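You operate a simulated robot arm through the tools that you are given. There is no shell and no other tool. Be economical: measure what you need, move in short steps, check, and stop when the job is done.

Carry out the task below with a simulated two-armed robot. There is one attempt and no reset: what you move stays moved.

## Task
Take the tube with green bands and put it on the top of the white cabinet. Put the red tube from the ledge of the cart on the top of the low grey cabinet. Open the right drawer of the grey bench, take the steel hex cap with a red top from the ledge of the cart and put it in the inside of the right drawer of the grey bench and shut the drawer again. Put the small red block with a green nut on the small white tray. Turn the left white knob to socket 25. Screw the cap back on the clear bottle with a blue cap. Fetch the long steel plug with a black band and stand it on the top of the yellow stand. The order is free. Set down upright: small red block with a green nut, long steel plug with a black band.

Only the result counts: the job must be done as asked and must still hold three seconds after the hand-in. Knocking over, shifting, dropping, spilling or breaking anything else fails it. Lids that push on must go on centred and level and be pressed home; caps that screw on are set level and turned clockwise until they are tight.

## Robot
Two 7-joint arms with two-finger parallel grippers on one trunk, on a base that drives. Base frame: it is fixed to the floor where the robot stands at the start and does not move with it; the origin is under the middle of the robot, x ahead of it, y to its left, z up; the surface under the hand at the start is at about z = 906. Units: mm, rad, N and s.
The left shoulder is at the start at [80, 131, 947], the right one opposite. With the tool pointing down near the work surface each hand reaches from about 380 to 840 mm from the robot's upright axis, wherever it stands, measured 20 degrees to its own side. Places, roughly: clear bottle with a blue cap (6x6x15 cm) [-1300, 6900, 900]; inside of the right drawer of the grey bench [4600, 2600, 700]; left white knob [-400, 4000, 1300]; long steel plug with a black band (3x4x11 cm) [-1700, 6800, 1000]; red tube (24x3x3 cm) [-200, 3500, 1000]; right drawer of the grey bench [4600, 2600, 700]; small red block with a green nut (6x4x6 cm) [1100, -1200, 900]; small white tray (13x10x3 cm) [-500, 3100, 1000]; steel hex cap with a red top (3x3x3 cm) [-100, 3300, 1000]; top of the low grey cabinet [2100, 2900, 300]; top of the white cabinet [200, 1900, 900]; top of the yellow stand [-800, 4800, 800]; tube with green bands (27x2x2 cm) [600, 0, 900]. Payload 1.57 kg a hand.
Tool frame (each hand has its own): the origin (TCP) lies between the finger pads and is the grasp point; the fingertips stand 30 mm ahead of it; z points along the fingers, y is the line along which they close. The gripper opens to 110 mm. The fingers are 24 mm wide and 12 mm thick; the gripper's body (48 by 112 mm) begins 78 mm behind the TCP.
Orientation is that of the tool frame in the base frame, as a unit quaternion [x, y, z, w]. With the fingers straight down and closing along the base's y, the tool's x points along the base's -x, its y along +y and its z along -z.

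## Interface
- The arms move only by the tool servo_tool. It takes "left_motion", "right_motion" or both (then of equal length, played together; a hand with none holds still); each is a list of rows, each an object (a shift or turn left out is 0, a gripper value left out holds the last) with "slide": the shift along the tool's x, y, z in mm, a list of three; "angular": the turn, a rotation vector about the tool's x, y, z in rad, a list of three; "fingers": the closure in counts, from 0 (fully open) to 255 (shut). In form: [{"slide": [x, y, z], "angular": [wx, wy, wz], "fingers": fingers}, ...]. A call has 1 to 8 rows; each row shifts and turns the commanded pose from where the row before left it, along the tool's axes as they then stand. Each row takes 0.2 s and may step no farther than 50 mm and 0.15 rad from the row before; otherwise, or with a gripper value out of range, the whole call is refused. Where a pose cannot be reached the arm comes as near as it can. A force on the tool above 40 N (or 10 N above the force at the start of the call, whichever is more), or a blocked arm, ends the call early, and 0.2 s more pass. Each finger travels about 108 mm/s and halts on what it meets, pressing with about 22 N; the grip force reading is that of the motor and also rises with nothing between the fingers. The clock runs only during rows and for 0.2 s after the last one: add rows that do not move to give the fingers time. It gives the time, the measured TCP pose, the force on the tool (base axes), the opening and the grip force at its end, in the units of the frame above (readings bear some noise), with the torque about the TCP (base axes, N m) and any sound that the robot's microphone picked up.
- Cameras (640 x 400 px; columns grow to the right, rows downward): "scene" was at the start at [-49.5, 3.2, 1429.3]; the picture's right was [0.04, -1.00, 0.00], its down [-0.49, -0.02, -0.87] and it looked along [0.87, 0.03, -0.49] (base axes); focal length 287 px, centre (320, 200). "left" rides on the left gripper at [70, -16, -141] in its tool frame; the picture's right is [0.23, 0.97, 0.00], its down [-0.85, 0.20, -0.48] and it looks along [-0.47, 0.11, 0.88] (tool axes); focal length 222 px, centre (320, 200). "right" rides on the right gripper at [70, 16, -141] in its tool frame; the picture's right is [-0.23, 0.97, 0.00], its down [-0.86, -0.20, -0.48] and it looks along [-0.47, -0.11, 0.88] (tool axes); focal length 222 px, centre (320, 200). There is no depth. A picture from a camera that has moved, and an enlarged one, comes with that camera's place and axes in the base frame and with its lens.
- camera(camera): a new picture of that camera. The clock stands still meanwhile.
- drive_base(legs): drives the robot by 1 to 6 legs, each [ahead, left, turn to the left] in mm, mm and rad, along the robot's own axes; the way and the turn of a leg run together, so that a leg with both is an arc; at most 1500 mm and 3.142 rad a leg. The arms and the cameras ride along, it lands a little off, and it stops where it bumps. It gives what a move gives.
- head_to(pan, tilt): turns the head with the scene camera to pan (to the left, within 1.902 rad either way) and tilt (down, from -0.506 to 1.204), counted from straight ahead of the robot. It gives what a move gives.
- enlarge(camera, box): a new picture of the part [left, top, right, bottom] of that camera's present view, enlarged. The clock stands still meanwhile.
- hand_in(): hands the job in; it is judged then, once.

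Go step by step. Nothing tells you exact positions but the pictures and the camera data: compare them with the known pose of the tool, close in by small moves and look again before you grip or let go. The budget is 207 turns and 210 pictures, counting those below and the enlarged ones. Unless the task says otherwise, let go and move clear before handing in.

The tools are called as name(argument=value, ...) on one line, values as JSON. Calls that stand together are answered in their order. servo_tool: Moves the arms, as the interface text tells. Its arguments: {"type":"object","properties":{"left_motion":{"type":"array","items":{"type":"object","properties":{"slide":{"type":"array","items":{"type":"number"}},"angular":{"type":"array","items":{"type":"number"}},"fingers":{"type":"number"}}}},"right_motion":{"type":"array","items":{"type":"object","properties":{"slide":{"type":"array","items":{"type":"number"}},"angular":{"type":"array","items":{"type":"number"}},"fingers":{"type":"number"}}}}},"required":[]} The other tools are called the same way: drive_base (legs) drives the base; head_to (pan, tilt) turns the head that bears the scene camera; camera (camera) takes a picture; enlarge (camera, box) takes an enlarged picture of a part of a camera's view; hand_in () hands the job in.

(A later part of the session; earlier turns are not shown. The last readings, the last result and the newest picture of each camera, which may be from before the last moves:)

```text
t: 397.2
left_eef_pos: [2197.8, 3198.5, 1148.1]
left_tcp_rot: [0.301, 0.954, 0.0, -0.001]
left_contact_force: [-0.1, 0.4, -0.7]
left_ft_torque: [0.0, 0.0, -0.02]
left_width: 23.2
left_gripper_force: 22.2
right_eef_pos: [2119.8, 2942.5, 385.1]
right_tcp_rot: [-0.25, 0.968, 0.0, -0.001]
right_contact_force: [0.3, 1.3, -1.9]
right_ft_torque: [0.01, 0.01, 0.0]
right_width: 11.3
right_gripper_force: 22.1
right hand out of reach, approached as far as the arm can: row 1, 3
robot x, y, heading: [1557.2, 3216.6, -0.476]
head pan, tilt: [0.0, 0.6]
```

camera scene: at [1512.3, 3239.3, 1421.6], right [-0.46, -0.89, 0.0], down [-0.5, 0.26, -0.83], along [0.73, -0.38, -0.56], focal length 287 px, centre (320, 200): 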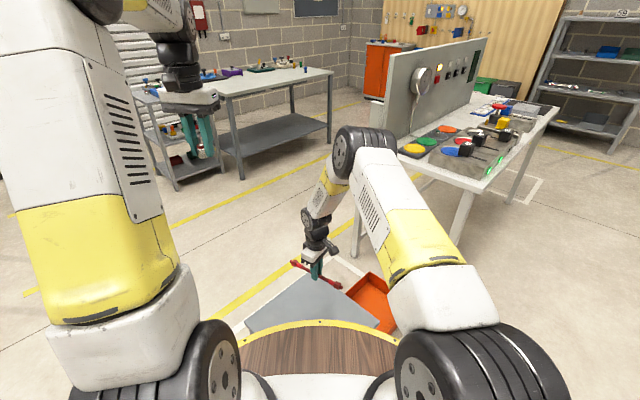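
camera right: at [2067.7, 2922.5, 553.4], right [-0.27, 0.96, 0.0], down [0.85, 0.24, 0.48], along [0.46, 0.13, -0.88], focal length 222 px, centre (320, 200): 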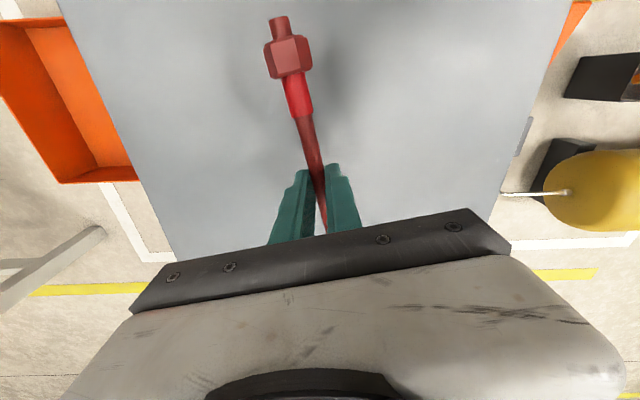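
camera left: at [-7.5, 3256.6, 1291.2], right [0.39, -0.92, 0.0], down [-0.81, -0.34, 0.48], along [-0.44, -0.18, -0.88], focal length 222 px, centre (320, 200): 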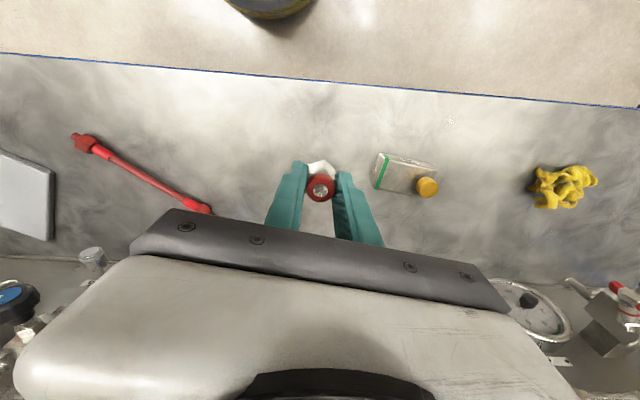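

The arm can't reach low enough from this corner-on position. I'll raise the tube, back off, and approach the drawer face squarely.

servo_tool(right_motion=[{"slide": [0, 0, -45]}, {"slide": [0, 0, -45]}, {"slide": [0, 0, -45]}, {"slide": [0, 0, -45]}, {"slide": [0, 0, -45]}, {"slide": [0, 0, -45]}, {"slide": [0, 0, -45]}, {"slide": [0, 0, -45]}])

drive_base(legs=[[-250, 0, 0], [0, 0, 0.778], [0, -473, 0]])

camera(camera="scene")

camera(camera="right")

```text
t: 399.0
left_eef_pos: [2197.5, 3197.3, 1148.2]
left_tcp_rot: [0.301, 0.954, 0.0, -0.001]
left_contact_force: [0.6, -0.2, -0.8]
left_ft_torque: [-0.01, 0.0, 0.01]
left_width: 22.8
left_gripper_force: 21.7
right_eef_pos: [2124.2, 2944.1, 742.8]
right_tcp_rot: [-0.251, 0.968, 0.001, -0.001]
right_contact_force: [0.3, 0.6, -1.9]
right_ft_torque: [0.0, 0.01, 0.0]
right_width: 11.2
right_gripper_force: 21.7
robot x, y, heading: [1559.1, 3220.3, -0.477]
head pan, tilt: [0.0, 0.6]
```

```text
t: 405.2
left_eef_pos: [1944.0, 3318.5, 1147.7]
left_tcp_rot: [-0.087, 0.996, -0.001, 0.0]
left_contact_force: [0.5, -0.7, 0.4]
left_ft_torque: [-0.01, 0.0, 0.02]
left_width: 23.2
left_gripper_force: 22.5
right_eef_pos: [2071.9, 3087.8, 743.5]
right_tcp_rot: [-0.601, 0.799, 0.001, 0.0]
right_contact_force: [-0.3, 0.9, -0.6]
right_ft_torque: [-0.01, 0.02, 0.0]
right_width: 10.9
right_gripper_force: 21.5
robot x, y, heading: [1480.0, 2879.0, 0.306]
head pan, tilt: [0.0, 0.6]
```

```text
49 pictures are left
camera scene: at [1430.0, 2865.1, 1421.6], right [0.3, -0.95, 0.0], down [-0.54, -0.17, -0.82], along [0.79, 0.25, -0.57], focal length 287 px, centre (320, 200)
```

scene: 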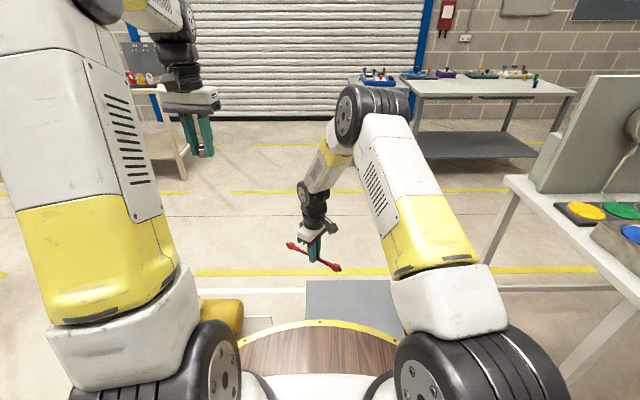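

```text
48 pictures are left
camera right: at [2036.8, 3025.3, 885.1], right [-0.87, 0.49, 0.0], down [0.43, 0.77, 0.48], along [0.23, 0.42, -0.88], focal length 222 px, centre (320, 200)
```

right: 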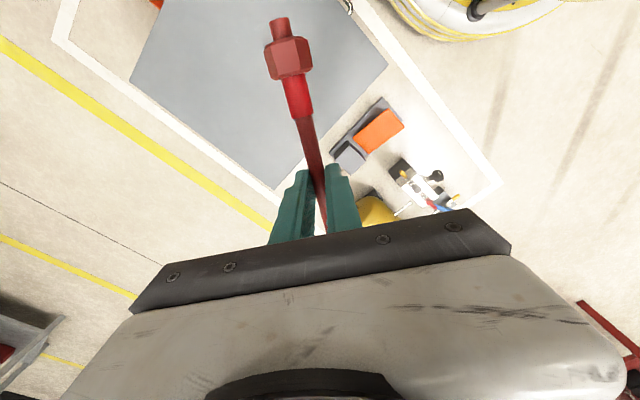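

I'm square to the cabinet now. I'll drive ahead 60, shift the tube over the top's centre in front of the right shoulder, and lower again.

drive_base(legs=[[58, 0, 0]])

servo_tool(right_motion=[{"slide": [39.5, -9, 0]}, {"slide": [39.5, -9, 0]}, {"slide": [39.5, -9, 0]}, {"slide": [39.5, -9, 0]}, {"slide": [0, 0, 45]}, {"slide": [0, 0, 45]}, {"slide": [0, 0, 45]}, {"slide": [0, 0, 45]}])

camera(camera="right")

```text
t: 406.2
left_eef_pos: [2000.2, 3335.4, 1149.3]
left_tcp_rot: [-0.086, 0.996, 0.0, 0.0]
left_contact_force: [0.6, -0.1, -0.4]
left_ft_torque: [-0.04, -0.01, 0.0]
left_width: 23.2
left_gripper_force: 22.2
right_eef_pos: [2127.3, 3104.4, 741.6]
right_tcp_rot: [-0.601, 0.799, 0.001, 0.0]
right_contact_force: [0.5, 0.5, -0.3]
right_ft_torque: [-0.02, 0.0, 0.02]
right_width: 11.3
right_gripper_force: 21.8
robot x, y, heading: [1532.2, 2898.9, 0.306]
head pan, tilt: [0.0, 0.6]
```

```text
t: 408.0
left_eef_pos: [2001.8, 3336.7, 1148.7]
left_tcp_rot: [-0.087, 0.996, 0.0, -0.001]
left_contact_force: [-0.7, 0.2, -0.5]
left_ft_torque: [-0.01, 0.0, 0.02]
left_width: 23.0
left_gripper_force: 22.0
right_eef_pos: [2118.5, 2942.8, 559.7]
right_tcp_rot: [-0.601, 0.799, 0.0, -0.001]
right_contact_force: [-0.7, 0.3, -0.5]
right_ft_torque: [-0.02, 0.02, 0.0]
right_width: 11.1
right_gripper_force: 22.3
robot x, y, heading: [1529.4, 2899.2, 0.311]
head pan, tilt: [0.0, 0.6]
```

```text
47 pictures are left
camera right: at [2083.4, 2880.9, 702.6], right [-0.87, 0.49, 0.0], down [0.43, 0.77, 0.48], along [0.23, 0.42, -0.88], focal length 222 px, centre (320, 200)
```

right: 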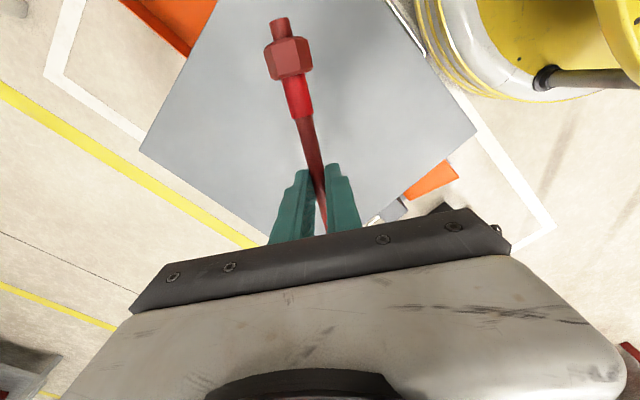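

servo_tool(right_motion=[{"slide": [0, 0, 45]}, {"slide": [0, 0, 45]}, {"slide": [0, 0, 40]}, {"slide": [0, 0, 20]}, {"slide": [0, 0, 8]}, {"slide": [0, 0, 8]}, {"slide": [0, 0, 8]}, {}])

servo_tool(right_motion=[{"slide": [0, 0, 6]}, {"slide": [0, 0, 6]}, {"slide": [0, 0, 5]}, {"slide": [0, 0, 5]}, {"slide": [0, 0, 4]}, {}])

servo_tool(right_motion=[{"slide": [0, 0, 4]}, {"slide": [0, 0, 4]}, {"slide": [0, 0, 4]}, {"slide": [0, 0, 4]}, {}])

camera(camera="right")

```text
t: 409.8
left_eef_pos: [2000.6, 3335.5, 1147.5]
left_tcp_rot: [-0.086, 0.996, 0.0, -0.001]
left_contact_force: [0.4, -0.2, -0.2]
left_ft_torque: [-0.02, 0.0, -0.01]
left_width: 23.4
left_gripper_force: 21.7
right_eef_pos: [2117.0, 2941.8, 387.8]
right_tcp_rot: [-0.601, 0.799, 0.001, -0.001]
right_contact_force: [0.4, 0.3, -1.3]
right_ft_torque: [0.01, -0.01, 0.01]
right_width: 11.3
right_gripper_force: 21.5
robot x, y, heading: [1535.3, 2896.5, 0.308]
head pan, tilt: [0.0, 0.6]
```

```text
t: 411.2
left_eef_pos: [2000.1, 3334.9, 1147.8]
left_tcp_rot: [-0.087, 0.996, 0.001, -0.002]
left_contact_force: [-0.2, -0.3, -0.4]
left_ft_torque: [-0.01, 0.0, -0.01]
left_width: 23.2
left_gripper_force: 22.2
right_eef_pos: [2116.9, 2942.3, 363.1]
right_tcp_rot: [-0.601, 0.799, 0.002, -0.001]
right_contact_force: [0.3, -0.2, -1.2]
right_ft_torque: [0.0, 0.01, 0.01]
right_width: 11.0
right_gripper_force: 21.9
robot x, y, heading: [1534.4, 2892.8, 0.309]
head pan, tilt: [0.0, 0.6]
```

```text
t: 411.7
left_eef_pos: [2000.1, 3334.8, 1148.6]
left_tcp_rot: [-0.086, 0.996, 0.0, 0.0]
left_contact_force: [0.1, 0.3, -0.8]
left_ft_torque: [-0.02, -0.02, 0.04]
left_width: 23.3
left_gripper_force: 22.2
right_eef_pos: [2117.3, 2942.4, 360.3]
right_tcp_rot: [-0.601, 0.799, 0.0, -0.002]
right_contact_force: [-5.2, -2.3, 18.9]
right_ft_torque: [0.12, -0.06, 0.11]
right_width: 11.1
right_gripper_force: 22.2
robot x, y, heading: [1534.2, 2897.8, 0.301]
head pan, tilt: [0.0, 0.6]
stopped in row 2 (right hand): the force on the tool passed its limit at 59 N (the readings are from after the stop); the commanded pose is now the measured one
```

```text
46 pictures are left
camera right: at [2082.8, 2881.0, 502.5], right [-0.87, 0.49, 0.0], down [0.43, 0.77, 0.48], along [0.23, 0.42, -0.88], focal length 222 px, centre (320, 200)
```

right: 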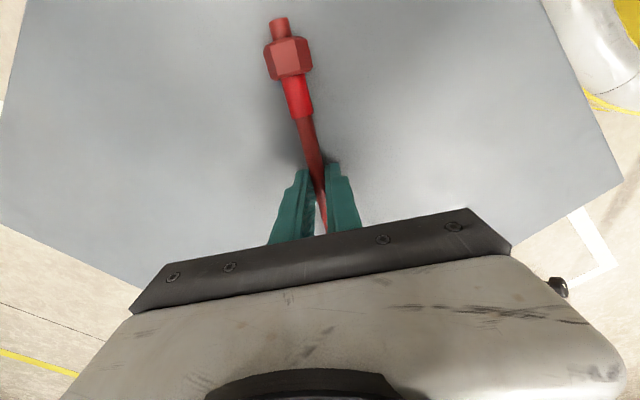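

Touchdown on the cabinet top at z ≈ 330. Release and rise.

servo_tool(right_motion=[{"slide": [0, 0, -1], "fingers": 190}, {"fingers": 120}, {"fingers": 60}, {}, {"slide": [0, 0, -40]}, {"slide": [0, 0, -45]}, {"slide": [0, 0, -45]}, {"slide": [0, 0, -45]}])

camera(camera="right")

servo_tool(right_motion=[{"slide": [0, 0, -45]}, {"slide": [0, 0, -45]}, {"slide": [0, 0, -45]}, {"slide": [0, 0, -45]}, {"slide": [0, 0, -45]}, {"slide": [0, 0, -45]}, {"slide": [0, 0, -45]}, {"slide": [0, 0, -45]}])

servo_tool(right_motion=[{"slide": [0, 0, -45]}, {"slide": [0, 0, -45]}, {"slide": [0, 0, -45]}, {"slide": [0, 0, -45]}, {"angular": [0, 0, 0.14]}, {"angular": [0, 0, 0.14]}, {"angular": [0, 0, 0.14]}, {"angular": [0, 0, 0.14]}])

```text
t: 413.5
left_eef_pos: [2001.0, 3335.7, 1149.0]
left_tcp_rot: [-0.086, 0.996, 0.0, 0.0]
left_contact_force: [-0.3, -0.2, -0.5]
left_ft_torque: [0.01, 0.07, -0.03]
left_width: 23.2
left_gripper_force: 21.7
right_eef_pos: [2116.7, 2942.4, 538.1]
right_tcp_rot: [-0.601, 0.799, 0.0, -0.002]
right_contact_force: [0.4, 0.3, -1.0]
right_ft_torque: [0.02, -0.01, 0.0]
right_width: 84.1
right_gripper_force: 0.2
robot x, y, heading: [1531.3, 2895.4, 0.309]
head pan, tilt: [0.0, 0.6]
```

```text
45 pictures are left
camera right: at [2081.1, 2881.6, 679.2], right [-0.87, 0.49, 0.0], down [0.43, 0.77, 0.48], along [0.23, 0.42, -0.88], focal length 222 px, centre (320, 200)
```

right: 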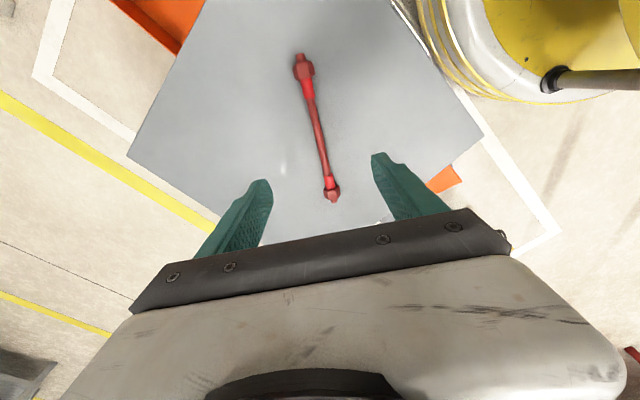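

```text
t: 415.3
left_eef_pos: [1999.6, 3336.9, 1148.1]
left_tcp_rot: [-0.085, 0.996, 0.0, -0.001]
left_contact_force: [0.1, 0.1, -0.1]
left_ft_torque: [-0.02, 0.04, 0.0]
left_width: 23.1
left_gripper_force: 22.4
right_eef_pos: [2119.4, 2944.2, 897.2]
right_tcp_rot: [-0.6, 0.8, 0.002, -0.002]
right_contact_force: [-0.1, 0.0, -0.3]
right_ft_torque: [0.0, 0.05, -0.01]
right_width: 84.0
right_gripper_force: 0.0
robot x, y, heading: [1534.9, 2898.2, 0.307]
head pan, tilt: [0.0, 0.6]
```

```text
t: 417.1
left_eef_pos: [1999.2, 3336.0, 1148.7]
left_tcp_rot: [-0.086, 0.996, 0.0, 0.0]
left_contact_force: [0.4, -0.2, -1.1]
left_ft_torque: [0.01, 0.01, -0.02]
left_width: 23.0
left_gripper_force: 22.0
right_eef_pos: [2120.8, 2943.9, 1076.3]
right_tcp_rot: [-0.357, 0.934, 0.0, -0.002]
right_contact_force: [-0.7, -0.1, -0.5]
right_ft_torque: [-0.01, -0.02, -0.01]
right_width: 84.1
right_gripper_force: 0.0
robot x, y, heading: [1535.3, 2897.0, 0.305]
head pan, tilt: [0.0, 0.6]
```

The red tube lies on the low cabinet. Next is the drawer: I'll look toward the grey bench at (4600, 2600).

head_to(pan=-0.25, tilt=0.25)

camera(camera="scene")

enlarge(camera="scene", box=[240, 100, 480, 250])

```text
t: 418.0
left_eef_pos: [2000.2, 3335.5, 1149.1]
left_tcp_rot: [-0.087, 0.996, -0.001, -0.001]
left_contact_force: [0.3, -0.4, -1.2]
left_ft_torque: [0.03, -0.01, -0.02]
left_width: 23.0
left_gripper_force: 21.7
right_eef_pos: [2120.9, 2944.6, 1074.9]
right_tcp_rot: [-0.358, 0.934, 0.001, -0.001]
right_contact_force: [-0.1, 0.1, -0.4]
right_ft_torque: [0.01, 0.03, 0.03]
right_width: 84.1
right_gripper_force: 0.0
robot x, y, heading: [1530.7, 2896.7, 0.303]
head pan, tilt: [-0.25, 0.25]
```

```text
44 pictures are left
camera scene: at [1494.2, 2861.1, 1453.8], right [0.06, -1.0, 0.0], down [-0.25, -0.01, -0.97], along [0.97, 0.05, -0.25], focal length 287 px, centre (320, 200)
```

scene: 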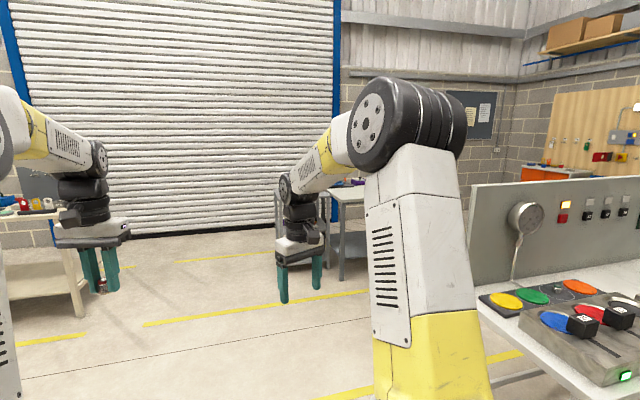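

```text
2.67 times, centred on (360, 175) of scene
camera zoom: at [1494.2, 2861.1, 1453.8], right [0.06, -1.0, 0.0], down [-0.25, -0.01, -0.97], along [0.97, 0.05, -0.25], focal length 765 px, centre (213, 267)
```

zoom: 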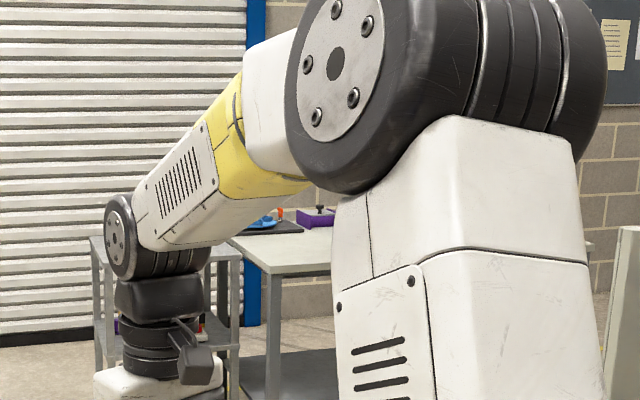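

No drawers show on this side, so they should face the far side. I'll drive around the left end of the bench and look.

drive_base(legs=[[-350, 0, 0], [0, 1500, 0], [0, 0, -0.303], [1500, 0, 0], [1350, 0, 0]])

head_to(pan=-0.9, tilt=0.4)

camera(camera="scene")

head_to(pan=0.0, tilt=0.4)

camera(camera="scene")

```text
t: 441.7
left_eef_pos: [4186.5, 4538.1, 1148.4]
left_tcp_rot: [0.057, 0.998, 0.001, -0.001]
left_contact_force: [-0.3, -0.4, -0.4]
left_ft_torque: [0.0, -0.01, 0.0]
left_width: 23.3
left_gripper_force: 21.6
right_eef_pos: [4191.5, 4128.2, 1076.6]
right_tcp_rot: [-0.22, 0.976, 0.001, -0.002]
right_contact_force: [-0.2, 1.2, -1.5]
right_ft_torque: [0.0, 0.02, -0.02]
right_width: 84.1
right_gripper_force: 0.1
robot x, y, heading: [3612.6, 4246.4, 0.017]
head pan, tilt: [-0.25, 0.25]
```

```text
t: 442.8
left_eef_pos: [4186.4, 4537.4, 1148.8]
left_tcp_rot: [0.057, 0.998, 0.0, -0.001]
left_contact_force: [0.7, -0.6, -0.4]
left_ft_torque: [-0.03, -0.04, -0.02]
left_width: 23.0
left_gripper_force: 22.4
right_eef_pos: [4192.0, 4126.9, 1074.7]
right_tcp_rot: [-0.219, 0.976, 0.0, -0.002]
right_contact_force: [0.8, -0.2, 0.6]
right_ft_torque: [0.01, 0.0, 0.02]
right_width: 84.2
right_gripper_force: 0.2
robot x, y, heading: [3615.7, 4247.7, 0.021]
head pan, tilt: [-0.901, 0.4]
```

```text
42 pictures are left
camera scene: at [3534.3, 4176.4, 1439.9], right [-0.77, -0.64, 0.0], down [-0.25, 0.3, -0.92], along [0.59, -0.71, -0.39], focal length 287 px, centre (320, 200)
```

scene: 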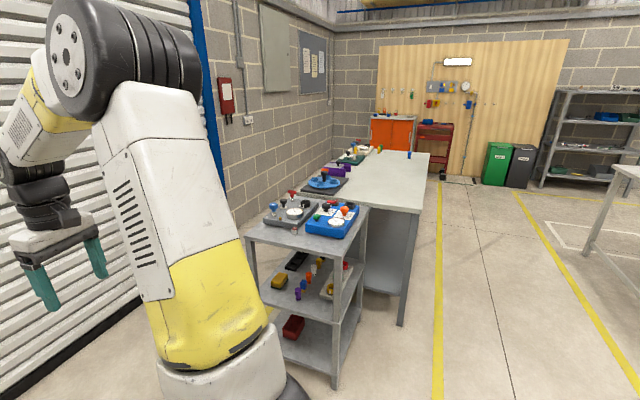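

```text
t: 444.0
left_eef_pos: [4186.2, 4537.6, 1148.1]
left_tcp_rot: [0.058, 0.998, 0.0, -0.001]
left_contact_force: [-0.5, -0.6, -0.4]
left_ft_torque: [0.0, 0.0, 0.06]
left_width: 23.0
left_gripper_force: 21.4
right_eef_pos: [4190.5, 4128.2, 1075.2]
right_tcp_rot: [-0.219, 0.976, 0.001, -0.002]
right_contact_force: [-0.2, 0.6, 0.0]
right_ft_torque: [0.0, 0.02, -0.01]
right_width: 84.0
right_gripper_force: 0.0
robot x, y, heading: [3617.4, 4246.0, 0.017]
head pan, tilt: [0.0, 0.4]
```

```text
41 pictures are left
camera scene: at [3568.0, 4249.5, 1439.9], right [0.02, -1.0, 0.0], down [-0.39, -0.01, -0.92], along [0.92, 0.02, -0.39], focal length 287 px, centre (320, 200)
```

scene: 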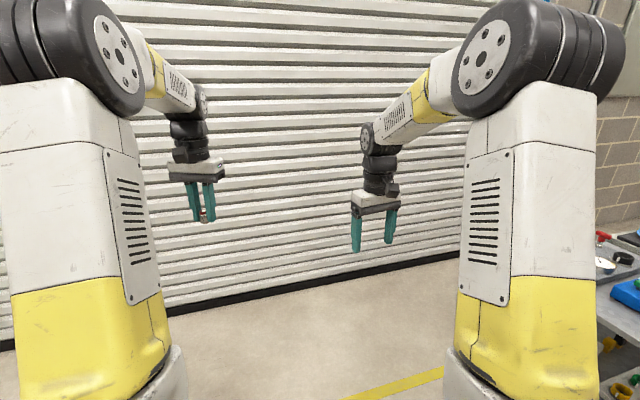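

The bench's drawers must face the wall aisle. I'll turn to face along the aisle, strafe over to it, advance and look.

drive_base(legs=[[0, 0, -1.287], [0, 1130, 0], [650, 0, 0]])

head_to(pan=-0.45, tilt=0.5)

camera(camera="scene")

```text
t: 456.0
left_eef_pos: [5356.2, 3577.7, 1148.4]
left_tcp_rot: [0.628, 0.778, 0.001, -0.001]
left_contact_force: [-0.9, 0.3, -0.5]
left_ft_torque: [0.02, -0.01, 0.02]
left_width: 23.1
left_gripper_force: 21.7
right_eef_pos: [4969.6, 3442.8, 1074.7]
right_tcp_rot: [0.39, 0.921, 0.002, -0.002]
right_contact_force: [0.3, 0.3, 0.1]
right_ft_torque: [0.01, -0.03, 0.0]
right_width: 84.3
right_gripper_force: 0.0
robot x, y, heading: [4902.7, 4024.2, -1.229]
head pan, tilt: [0.0, 0.4]
```

```text
t: 456.9
left_eef_pos: [5356.4, 3577.9, 1147.7]
left_tcp_rot: [0.628, 0.778, 0.001, -0.001]
left_contact_force: [0.3, 0.3, 0.1]
left_ft_torque: [0.02, -0.02, 0.0]
left_width: 23.2
left_gripper_force: 21.9
right_eef_pos: [4970.2, 3442.9, 1075.7]
right_tcp_rot: [0.39, 0.921, 0.001, -0.002]
right_contact_force: [-0.1, -0.2, 1.3]
right_ft_torque: [-0.01, -0.01, 0.0]
right_width: 84.3
right_gripper_force: 0.1
robot x, y, heading: [4900.8, 4029.1, -1.225]
head pan, tilt: [-0.45, 0.499]
```

```text
40 pictures are left
camera scene: at [4843.8, 4067.9, 1430.7], right [-0.99, 0.11, 0.0], down [0.05, 0.48, -0.88], along [-0.09, -0.87, -0.48], focal length 287 px, centre (320, 200)
```

scene: 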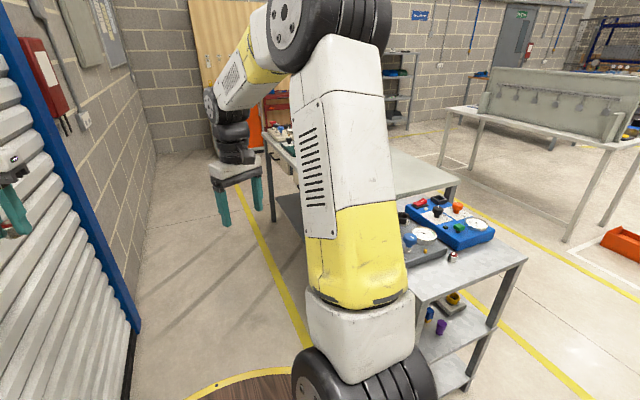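

drive_base(legs=[[380, 0, -0.04]])

servo_tool(right_motion=[{"slide": [40, 0, -20]}, {"slide": [40, 0, -20]}, {"slide": [0, 0, -20]}])

head_to(pan=-0.3, tilt=0.55)

camera(camera="scene")

camera(camera="right")

```text
t: 459.4
left_eef_pos: [5460.6, 3198.9, 1148.8]
left_tcp_rot: [0.644, 0.765, 0.001, -0.001]
left_contact_force: [-0.6, -0.1, -1.2]
left_ft_torque: [-0.02, 0.0, -0.02]
left_width: 23.3
left_gripper_force: 21.9
right_eef_pos: [5067.9, 3078.6, 1076.6]
right_tcp_rot: [0.409, 0.912, 0.001, -0.001]
right_contact_force: [0.3, 0.1, 0.7]
right_ft_torque: [-0.01, 0.0, 0.02]
right_width: 84.1
right_gripper_force: 0.0
robot x, y, heading: [5020.3, 3666.4, -1.27]
head pan, tilt: [-0.45, 0.499]
```

```text
t: 460.1
left_eef_pos: [5459.8, 3198.8, 1149.0]
left_tcp_rot: [0.643, 0.766, 0.0, 0.0]
left_contact_force: [0.3, -0.4, -0.2]
left_ft_torque: [0.0, 0.02, 0.0]
left_width: 23.1
left_gripper_force: 22.4
right_eef_pos: [5013.2, 3138.3, 1138.3]
right_tcp_rot: [0.409, 0.913, 0.002, -0.002]
right_contact_force: [-0.4, -0.5, 0.4]
right_ft_torque: [0.0, 0.02, 0.01]
right_width: 84.5
right_gripper_force: 0.1
robot x, y, heading: [5021.8, 3665.3, -1.265]
head pan, tilt: [-0.45, 0.499]
```

```text
t: 460.9
left_eef_pos: [5460.0, 3197.9, 1149.0]
left_tcp_rot: [0.644, 0.765, 0.001, 0.0]
left_contact_force: [0.0, -1.1, 0.0]
left_ft_torque: [0.02, -0.01, 0.03]
left_width: 23.0
left_gripper_force: 22.1
right_eef_pos: [5012.6, 3138.0, 1136.5]
right_tcp_rot: [0.407, 0.913, 0.002, -0.001]
right_contact_force: [-0.3, 0.5, -0.6]
right_ft_torque: [0.0, 0.02, 0.0]
right_width: 84.0
right_gripper_force: 0.1
robot x, y, heading: [5019.9, 3667.9, -1.267]
head pan, tilt: [-0.3, 0.55]
```

```text
39 pictures are left
camera scene: at [4980.6, 3708.6, 1426.2], right [-1.0, 0.0, 0.0], down [0.0, 0.52, -0.85], along [0.0, -0.85, -0.52], focal length 287 px, centre (320, 200)
```

scene: 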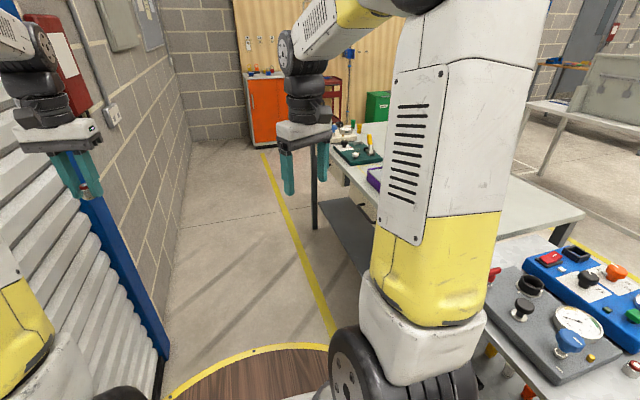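

```text
38 pictures are left
camera right: at [4978.6, 3201.7, 1279.7], right [0.88, 0.48, 0.0], down [0.42, -0.77, 0.48], along [0.23, -0.42, -0.88], focal length 222 px, centre (320, 200)
```

right: 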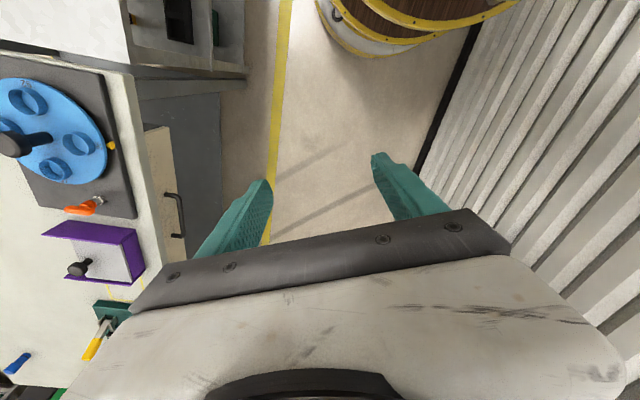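

I can see a drawer with a bar handle on the aisle side. Zooming in.

enlarge(camera="right", box=[100, 60, 260, 280])

enlarge(camera="scene", box=[310, 100, 420, 260])

```text
1.82 times, centred on (180, 170) of right
camera zoom: at [4978.6, 3201.7, 1279.7], right [0.88, 0.48, 0.0], down [0.42, -0.77, 0.48], along [0.23, -0.42, -0.88], focal length 404 px, centre (574, 254)
```

zoom: 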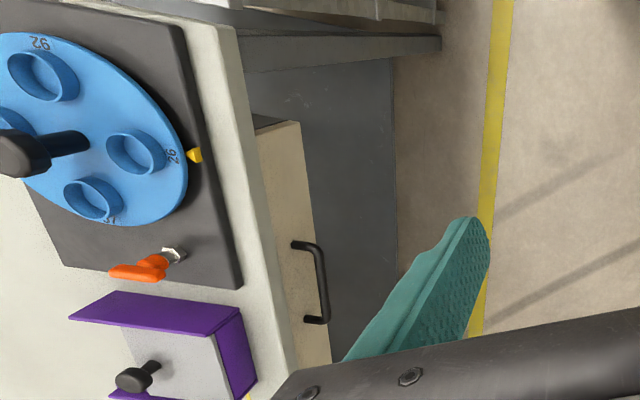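

```text
2.50 times, centred on (365, 180) of scene
camera zoom: at [4980.6, 3708.6, 1426.2], right [-1.0, 0.0, 0.0], down [0.0, 0.52, -0.85], along [0.0, -0.85, -0.52], focal length 717 px, centre (208, 250)
```

zoom: 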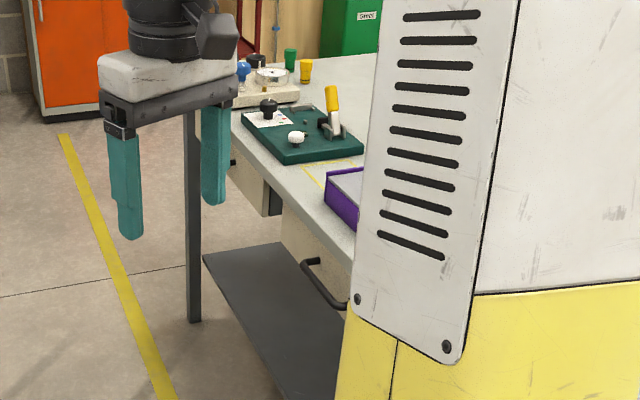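

The right (near) drawer's bar handle is at about (4778, 2652, 690), slightly recessed under the top. I'll advance 300 and swing the right hand to point horizontally at the bench with the fingers closing vertically.

drive_base(legs=[[300, 0, 0]])

servo_tool(right_motion=[{"angular": [0, 0, 0.14], "slide": [0, 0, 40]}, {"angular": [0, 0, 0.14], "slide": [0, 0, 40]}, {"angular": [0, 0, 0.14], "slide": [0, 0, 40]}, {"angular": [0.143, 0, 0]}, {"angular": [0.143, 0, 0]}, {"angular": [0.143, 0, 0]}, {"angular": [0.143, 0, 0]}, {"angular": [0.143, 0, 0]}])

servo_tool(right_motion=[{"angular": [0.143, 0, 0]}, {"angular": [0.143, 0, 0]}, {"angular": [0.143, 0, 0]}, {"angular": [0.143, 0, 0]}, {"angular": [0.143, 0, 0]}, {"angular": [0.141, 0, 0]}, {}])

camera(camera="right")

camera(camera="scene")

```text
t: 462.9
left_eef_pos: [5554.0, 2912.8, 1148.9]
left_tcp_rot: [0.642, 0.766, 0.001, -0.001]
left_contact_force: [-0.7, -1.6, -0.2]
left_ft_torque: [0.0, 0.0, 0.02]
left_width: 23.3
left_gripper_force: 21.9
right_eef_pos: [5109.4, 2850.4, 1138.3]
right_tcp_rot: [0.406, 0.914, 0.002, -0.002]
right_contact_force: [0.1, 0.6, -0.3]
right_ft_torque: [0.0, -0.01, -0.01]
right_width: 84.1
right_gripper_force: 0.1
robot x, y, heading: [5112.5, 3377.2, -1.264]
head pan, tilt: [-0.3, 0.55]
```

```text
t: 464.7
left_eef_pos: [5554.2, 2913.8, 1148.1]
left_tcp_rot: [0.643, 0.766, 0.001, -0.001]
left_contact_force: [0.0, -0.9, -0.6]
left_ft_torque: [-0.01, 0.0, 0.03]
left_width: 23.0
left_gripper_force: 21.8
right_eef_pos: [5107.2, 2850.6, 1017.4]
right_tcp_rot: [0.55, 0.758, -0.283, -0.208]
right_contact_force: [-0.2, -0.5, -0.8]
right_ft_torque: [-0.01, -0.04, 0.0]
right_width: 84.1
right_gripper_force: 0.0
robot x, y, heading: [5113.0, 3379.5, -1.262]
head pan, tilt: [-0.3, 0.55]
```

```text
t: 466.3
left_eef_pos: [5554.3, 2912.0, 1149.6]
left_tcp_rot: [0.642, 0.767, 0.001, 0.0]
left_contact_force: [-0.2, 0.0, -0.7]
left_ft_torque: [-0.03, 0.0, 0.01]
left_width: 23.1
left_gripper_force: 21.8
right_eef_pos: [5106.9, 2851.0, 1018.7]
right_tcp_rot: [0.414, 0.572, -0.571, -0.418]
right_contact_force: [0.0, 0.4, 0.4]
right_ft_torque: [0.0, 0.0, 0.0]
right_width: 84.1
right_gripper_force: 0.1
robot x, y, heading: [5115.1, 3376.0, -1.262]
head pan, tilt: [-0.3, 0.55]
```

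```text
35 pictures are left
camera right: at [5218.9, 2961.5, 1002.3], right [0.07, -0.21, -0.97], down [0.72, -0.67, 0.2], along [-0.69, -0.72, 0.11], focal length 222 px, centre (320, 200)
```

right: 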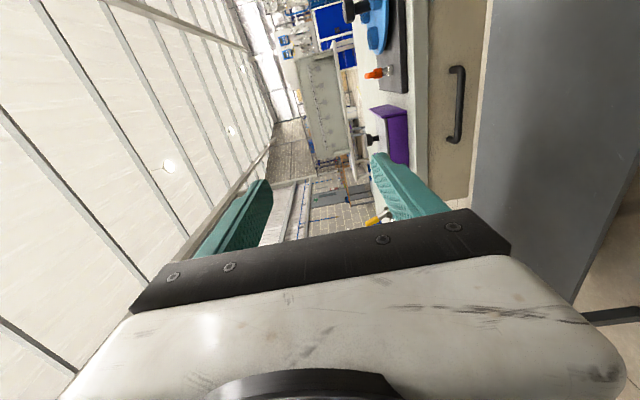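

```text
34 pictures are left
camera scene: at [5071.9, 3420.0, 1426.2], right [-1.0, -0.01, 0.0], down [0.0, 0.52, -0.85], along [0.01, -0.85, -0.52], focal length 287 px, centre (320, 200)
```

scene: 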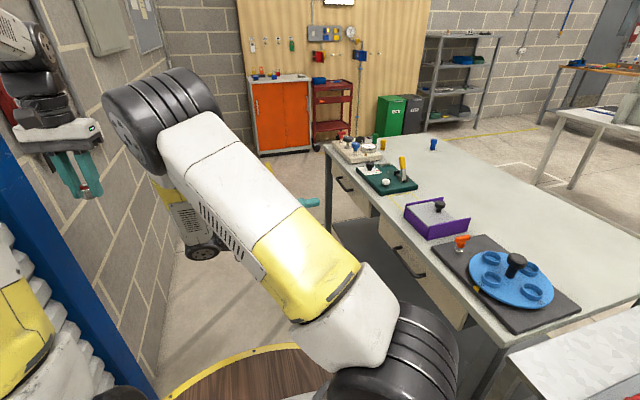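

enlarge(camera="scene", box=[370, 220, 470, 300])

enlarge(camera="right", box=[400, 20, 520, 200])

```text
5.00 times, centred on (420, 260) of scene
camera zoom: at [5071.9, 3420.0, 1426.2], right [-1.0, -0.01, 0.0], down [0.0, 0.52, -0.85], along [0.01, -0.85, -0.52], focal length 1434 px, centre (-180, -100)
```

zoom: 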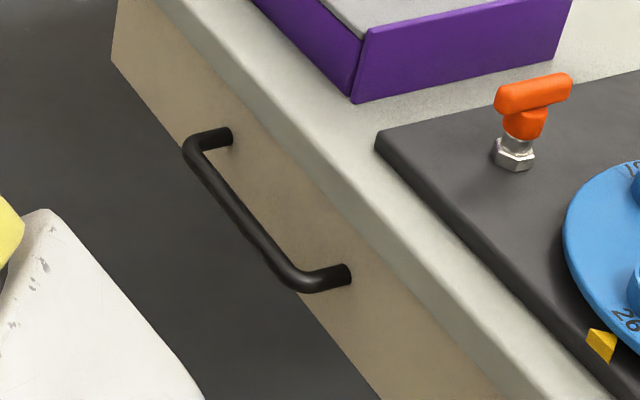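

```text
2.22 times, centred on (460, 110) of right
camera zoom: at [5218.9, 2961.5, 1002.3], right [0.07, -0.21, -0.97], down [0.72, -0.67, 0.2], along [-0.69, -0.72, 0.11], focal length 494 px, centre (9, 400)
```

zoom: 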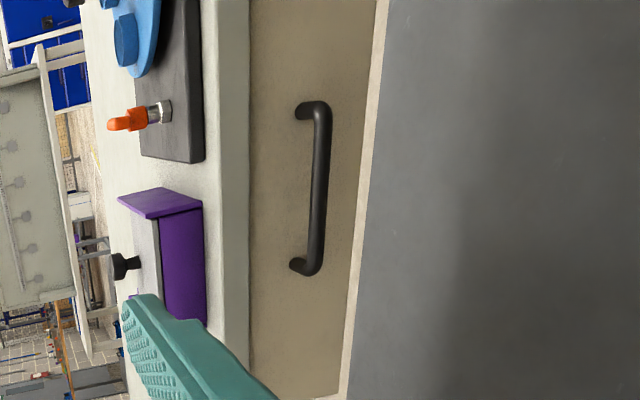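

Triangulated, the bar runs from (4784, 2775) to (4817, 2640) at z ≈ 745. I'll lower the right hand to that height and move to about 100 mm in front of it.

servo_tool(right_motion=[{"slide": [-7, 46, 0]}, {"slide": [-7, 46, 0]}, {"slide": [-7, 46, 0]}, {"slide": [-7, 46, 0]}, {"slide": [-7, 45, 0]}, {"slide": [-8, 45, 0]}, {"slide": [0, 0, 45]}, {"slide": [0, 0, 45]}])

servo_tool(right_motion=[{"slide": [0, 0, 45]}, {"slide": [0, 0, 45]}, {"slide": [0, 0, 36]}, {}])

camera(camera="right")

camera(camera="scene")

```text
t: 468.1
left_eef_pos: [5554.6, 2912.7, 1147.4]
left_tcp_rot: [0.642, 0.767, 0.001, 0.0]
left_contact_force: [0.3, -0.2, -0.6]
left_ft_torque: [0.01, 0.02, 0.02]
left_width: 22.9
left_gripper_force: 21.7
right_eef_pos: [5034.0, 2781.3, 744.2]
right_tcp_rot: [0.415, 0.573, -0.571, -0.416]
right_contact_force: [0.1, 0.5, -0.1]
right_ft_torque: [0.01, -0.02, -0.01]
right_width: 84.0
right_gripper_force: 0.0
robot x, y, heading: [5112.7, 3375.7, -1.261]
head pan, tilt: [-0.3, 0.55]
```

```text
t: 469.1
left_eef_pos: [5553.9, 2913.2, 1148.7]
left_tcp_rot: [0.642, 0.767, 0.0, -0.001]
left_contact_force: [0.2, 0.5, -0.4]
left_ft_torque: [0.0, -0.01, 0.04]
left_width: 23.0
left_gripper_force: 21.8
right_eef_pos: [4913.4, 2744.2, 742.5]
right_tcp_rot: [0.414, 0.573, -0.571, -0.417]
right_contact_force: [-0.5, 0.7, -0.1]
right_ft_torque: [0.04, -0.01, 0.0]
right_width: 84.3
right_gripper_force: 0.0
robot x, y, heading: [5114.7, 3382.4, -1.261]
head pan, tilt: [-0.3, 0.55]
```

```text
31 pictures are left
camera right: at [5026.0, 2855.6, 728.5], right [0.07, -0.21, -0.97], down [0.72, -0.67, 0.2], along [-0.69, -0.71, 0.11], focal length 222 px, centre (320, 200)
```

right: 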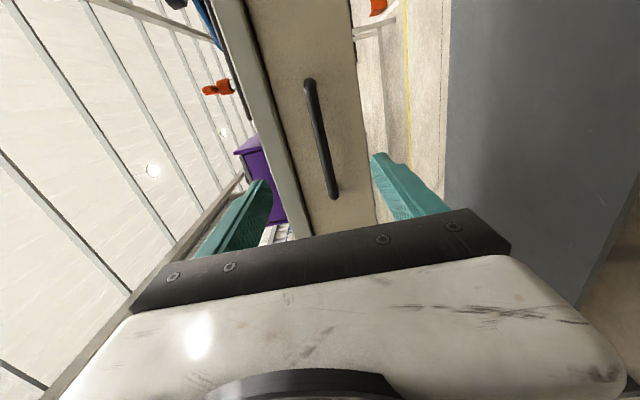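

```text
30 pictures are left
camera scene: at [5071.9, 3420.0, 1426.2], right [-1.0, -0.01, 0.0], down [0.0, 0.52, -0.85], along [0.01, -0.85, -0.52], focal length 287 px, centre (320, 200)
```

scene: 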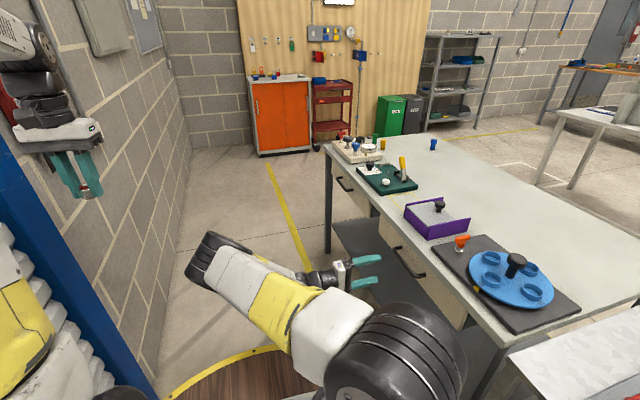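

The bar is centred between the fingers vertically. I'll narrow the fingers, advance about 98 mm, and close on the bar.

servo_tool(right_motion=[{"slide": [0, 0, 35], "fingers": 130}, {"slide": [0, 0, 35]}, {"slide": [0, 0, 20]}, {"slide": [0, 0, 8]}, {}])

camera(camera="right")

```text
t: 470.3
left_eef_pos: [5554.6, 2913.3, 1148.8]
left_tcp_rot: [0.643, 0.766, 0.0, 0.0]
left_contact_force: [-0.3, -0.1, -0.9]
left_ft_torque: [-0.01, 0.01, -0.02]
left_width: 23.2
left_gripper_force: 22.1
right_eef_pos: [4821.4, 2713.5, 743.6]
right_tcp_rot: [0.414, 0.573, -0.572, -0.416]
right_contact_force: [0.4, 0.6, -1.0]
right_ft_torque: [-0.04, -0.01, 0.03]
right_width: 54.0
right_gripper_force: 0.0
robot x, y, heading: [5114.7, 3377.3, -1.262]
head pan, tilt: [-0.3, 0.55]
```

```text
29 pictures are left
camera right: at [4933.3, 2825.0, 728.5], right [0.07, -0.21, -0.97], down [0.72, -0.67, 0.2], along [-0.69, -0.71, 0.11], focal length 222 px, centre (320, 200)
```

right: 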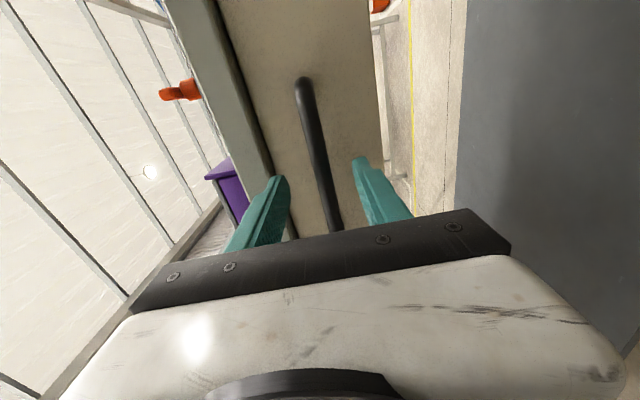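

Bar lies between the fingers. Close and pull gently.

servo_tool(right_motion=[{"fingers": 255}, {}, {}, {}])

servo_tool(right_motion=[{"slide": [0, 0, -10]}, {"slide": [0, 0, -15]}, {"slide": [0, 0, -20]}, {}])

enlarge(camera="scene", box=[320, 200, 480, 320])

```text
t: 471.3
left_eef_pos: [5553.9, 2912.2, 1149.2]
left_tcp_rot: [0.641, 0.767, 0.001, 0.0]
left_contact_force: [-0.2, -0.4, -0.7]
left_ft_torque: [0.01, 0.01, -0.01]
left_width: 23.2
left_gripper_force: 22.4
right_eef_pos: [4821.6, 2713.8, 739.3]
right_tcp_rot: [0.416, 0.575, -0.569, -0.415]
right_contact_force: [1.1, -0.3, -28.3]
right_ft_torque: [-0.22, -0.89, 0.03]
right_width: 13.7
right_gripper_force: 29.7
robot x, y, heading: [5107.6, 3374.2, -1.261]
head pan, tilt: [-0.3, 0.55]
```

```text
t: 472.3
left_eef_pos: [5553.2, 2912.1, 1148.8]
left_tcp_rot: [0.642, 0.767, 0.0, 0.0]
left_contact_force: [0.2, 0.4, -0.1]
left_ft_torque: [0.02, 0.01, -0.02]
left_width: 23.3
left_gripper_force: 21.8
right_eef_pos: [4865.1, 2728.3, 739.7]
right_tcp_rot: [0.416, 0.575, -0.567, -0.417]
right_contact_force: [-3.8, 8.4, -34.8]
right_ft_torque: [-0.16, -0.98, -0.16]
right_width: 13.8
right_gripper_force: 30.0
robot x, y, heading: [5115.0, 3380.6, -1.261]
head pan, tilt: [-0.3, 0.55]
```

```text
3.33 times, centred on (400, 260) of scene
camera zoom: at [5071.3, 3419.2, 1426.2], right [-1.0, -0.01, 0.0], down [0.0, 0.52, -0.85], along [0.01, -0.85, -0.52], focal length 956 px, centre (53, 0)
```

zoom: 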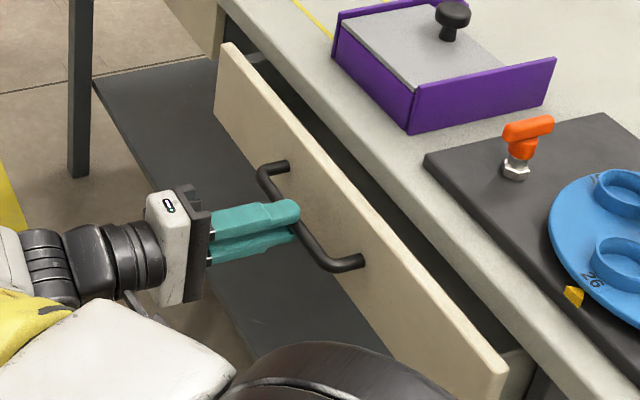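

The drawer is coming out. I'll relax the vertical offset and pull about 160 mm more.

servo_tool(right_motion=[{"slide": [0, 4, -20]}, {"slide": [0, 0, -25]}, {"slide": [0, 0, -25]}, {"slide": [0, 0, -25]}, {"slide": [0, 0, -25]}, {"slide": [0, 0, -25]}, {"slide": [0, 0, -20]}, {}])

camera(camera="scene")

```text
t: 474.1
left_eef_pos: [5553.2, 2913.5, 1149.5]
left_tcp_rot: [0.642, 0.767, 0.0, 0.0]
left_contact_force: [-0.6, -0.6, -0.6]
left_ft_torque: [-0.02, 0.01, 0.02]
left_width: 23.2
left_gripper_force: 22.2
right_eef_pos: [5022.5, 2779.9, 740.2]
right_tcp_rot: [0.416, 0.573, -0.57, -0.417]
right_contact_force: [-6.7, 24.1, -2.7]
right_ft_torque: [-0.26, -0.17, -0.39]
right_width: 13.8
right_gripper_force: 30.7
robot x, y, heading: [5115.6, 3378.4, -1.263]
head pan, tilt: [-0.3, 0.55]
```

```text
27 pictures are left
camera scene: at [5071.7, 3420.7, 1426.1], right [-1.0, -0.01, 0.0], down [0.0, 0.52, -0.85], along [0.01, -0.85, -0.52], focal length 287 px, centre (320, 200)
```

scene: 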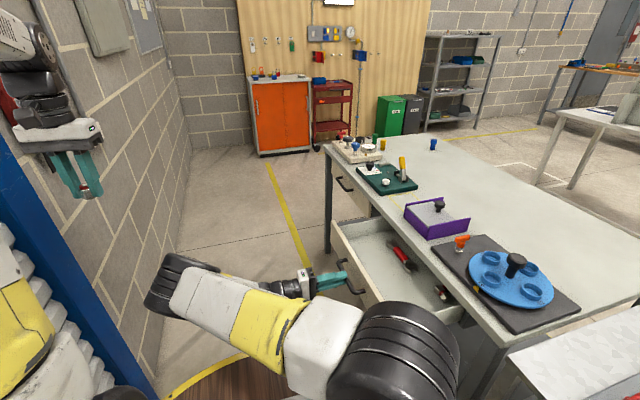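

The drawer is open about 200 mm. I'll release the handle, retreat, raise the right hand and point it down again.

servo_tool(right_motion=[{"fingers": 100}, {}, {"slide": [0, 0, -40]}, {"slide": [0, 0, -45]}, {"slide": [0, -45, 0]}, {"slide": [0, -45, 0]}, {"slide": [0, -45, 0]}, {"slide": [0, -45, 0]}])

servo_tool(right_motion=[{"slide": [0, -45, 0]}, {"slide": [0, -45, 0]}, {"slide": [0, -45, 0]}, {"slide": [0, -45, 0]}, {"slide": [0, -45, 0]}, {"angular": [-0.143, 0, 0]}, {"angular": [-0.143, 0, 0]}, {"angular": [-0.143, 0, 0]}])

servo_tool(right_motion=[{"angular": [-0.143, 0, 0]}, {"angular": [-0.143, 0, 0]}, {"angular": [-0.143, 0, 0]}, {"angular": [-0.143, 0, 0]}, {"angular": [-0.143, 0, 0]}, {"angular": [-0.143, 0, 0]}, {"angular": [-0.143, 0, 0]}, {"angular": [-0.141, 0, 0]}])

camera(camera="scene")

```text
t: 475.9
left_eef_pos: [5553.5, 2912.7, 1147.3]
left_tcp_rot: [0.642, 0.767, 0.001, 0.0]
left_contact_force: [0.1, -1.2, -0.8]
left_ft_torque: [0.04, 0.03, -0.01]
left_width: 23.1
left_gripper_force: 22.1
right_eef_pos: [5101.8, 2805.3, 921.2]
right_tcp_rot: [0.414, 0.573, -0.571, -0.417]
right_contact_force: [-1.0, -0.2, -0.2]
right_ft_torque: [-0.01, 0.02, -0.02]
right_width: 66.8
right_gripper_force: 0.1
robot x, y, heading: [5116.6, 3377.3, -1.26]
head pan, tilt: [-0.3, 0.55]
```

```text
t: 477.7
left_eef_pos: [5554.0, 2912.7, 1147.6]
left_tcp_rot: [0.642, 0.767, 0.0, -0.001]
left_contact_force: [0.1, -0.4, -0.4]
left_ft_torque: [0.0, 0.04, -0.02]
left_width: 22.9
left_gripper_force: 21.8
right_eef_pos: [5101.4, 2803.9, 1142.6]
right_tcp_rot: [0.494, 0.682, -0.434, -0.319]
right_contact_force: [0.2, 0.2, 0.1]
right_ft_torque: [-0.02, -0.01, 0.0]
right_width: 67.0
right_gripper_force: 0.1
robot x, y, heading: [5116.0, 3376.5, -1.264]
head pan, tilt: [-0.3, 0.55]
```

```text
t: 479.5
left_eef_pos: [5553.1, 2913.0, 1148.8]
left_tcp_rot: [0.642, 0.767, 0.001, 0.0]
left_contact_force: [0.2, -0.6, -0.7]
left_ft_torque: [0.02, 0.04, 0.01]
left_width: 23.1
left_gripper_force: 22.1
right_eef_pos: [5103.1, 2802.9, 1145.3]
right_tcp_rot: [0.588, 0.809, 0.001, 0.0]
right_contact_force: [0.9, 1.1, 0.5]
right_ft_torque: [-0.01, 0.03, -0.01]
right_width: 67.1
right_gripper_force: 0.1
robot x, y, heading: [5114.3, 3377.6, -1.262]
head pan, tilt: [-0.3, 0.55]
```

```text
26 pictures are left
camera scene: at [5072.1, 3420.0, 1426.2], right [-1.0, -0.01, 0.0], down [-0.01, 0.52, -0.85], along [0.01, -0.85, -0.52], focal length 287 px, centre (320, 200)
```

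scene: 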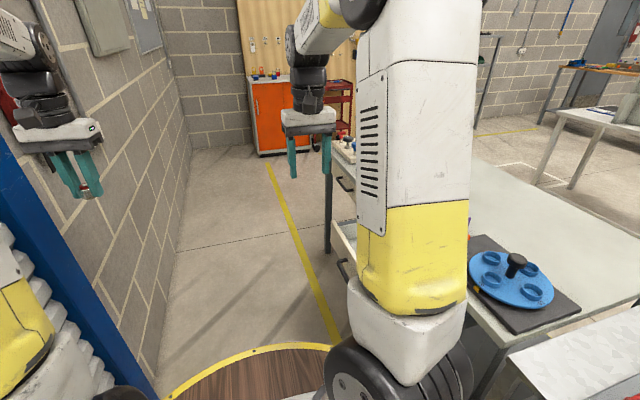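

I'll turn the robot right by 0.76 rad and move 90 mm ahead so the left hand can reach into the open drawer.

drive_base(legs=[[0, 0, -0.76], [85, 0, 0]])

head_to(pan=0.0, tilt=0.7)

camera(camera="scene")

camera(camera="left")

```text
t: 482.6
left_eef_pos: [5076.6, 2662.0, 1147.9]
left_tcp_rot: [0.881, 0.473, 0.0, 0.0]
left_contact_force: [0.1, 0.3, -0.4]
left_ft_torque: [-0.02, 0.0, 0.02]
left_width: 23.2
left_gripper_force: 21.7
right_eef_pos: [4674.3, 2893.4, 1144.2]
right_tcp_rot: [0.846, 0.533, 0.001, -0.001]
right_contact_force: [-0.1, 0.5, 1.0]
right_ft_torque: [0.0, 0.0, -0.02]
right_width: 67.1
right_gripper_force: 0.1
robot x, y, heading: [5076.1, 3302.2, -2.024]
head pan, tilt: [-0.3, 0.55]
```

```text
t: 483.4
left_eef_pos: [5075.4, 2661.9, 1147.9]
left_tcp_rot: [0.881, 0.473, 0.001, 0.0]
left_contact_force: [0.2, -0.2, 0.1]
left_ft_torque: [-0.03, 0.0, 0.0]
left_width: 22.8
left_gripper_force: 22.6
right_eef_pos: [4673.6, 2892.7, 1143.6]
right_tcp_rot: [0.846, 0.534, 0.001, -0.001]
right_contact_force: [-0.6, -1.1, -0.1]
right_ft_torque: [0.0, 0.01, 0.03]
right_width: 66.7
right_gripper_force: 0.0
robot x, y, heading: [5075.6, 3301.8, -2.024]
head pan, tilt: [0.0, 0.7]
```

```text
25 pictures are left
camera scene: at [5100.7, 3350.2, 1413.0], right [-0.9, 0.44, 0.0], down [0.28, 0.58, -0.77], along [-0.33, -0.69, -0.64], focal length 287 px, centre (320, 200)
```

scene: 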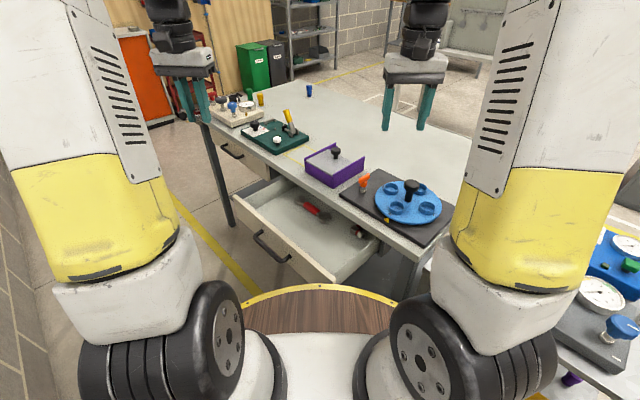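

```text
24 pictures are left
camera left: at [5100.5, 2727.7, 1290.8], right [0.94, -0.35, 0.0], down [-0.31, -0.82, 0.48], along [-0.17, -0.45, -0.88], focal length 222 px, centre (320, 200)
```

left: 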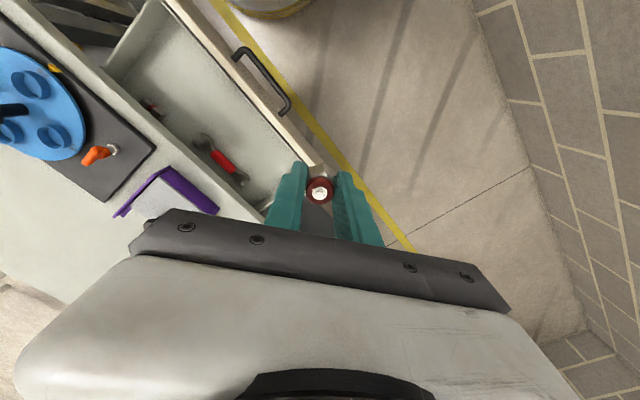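

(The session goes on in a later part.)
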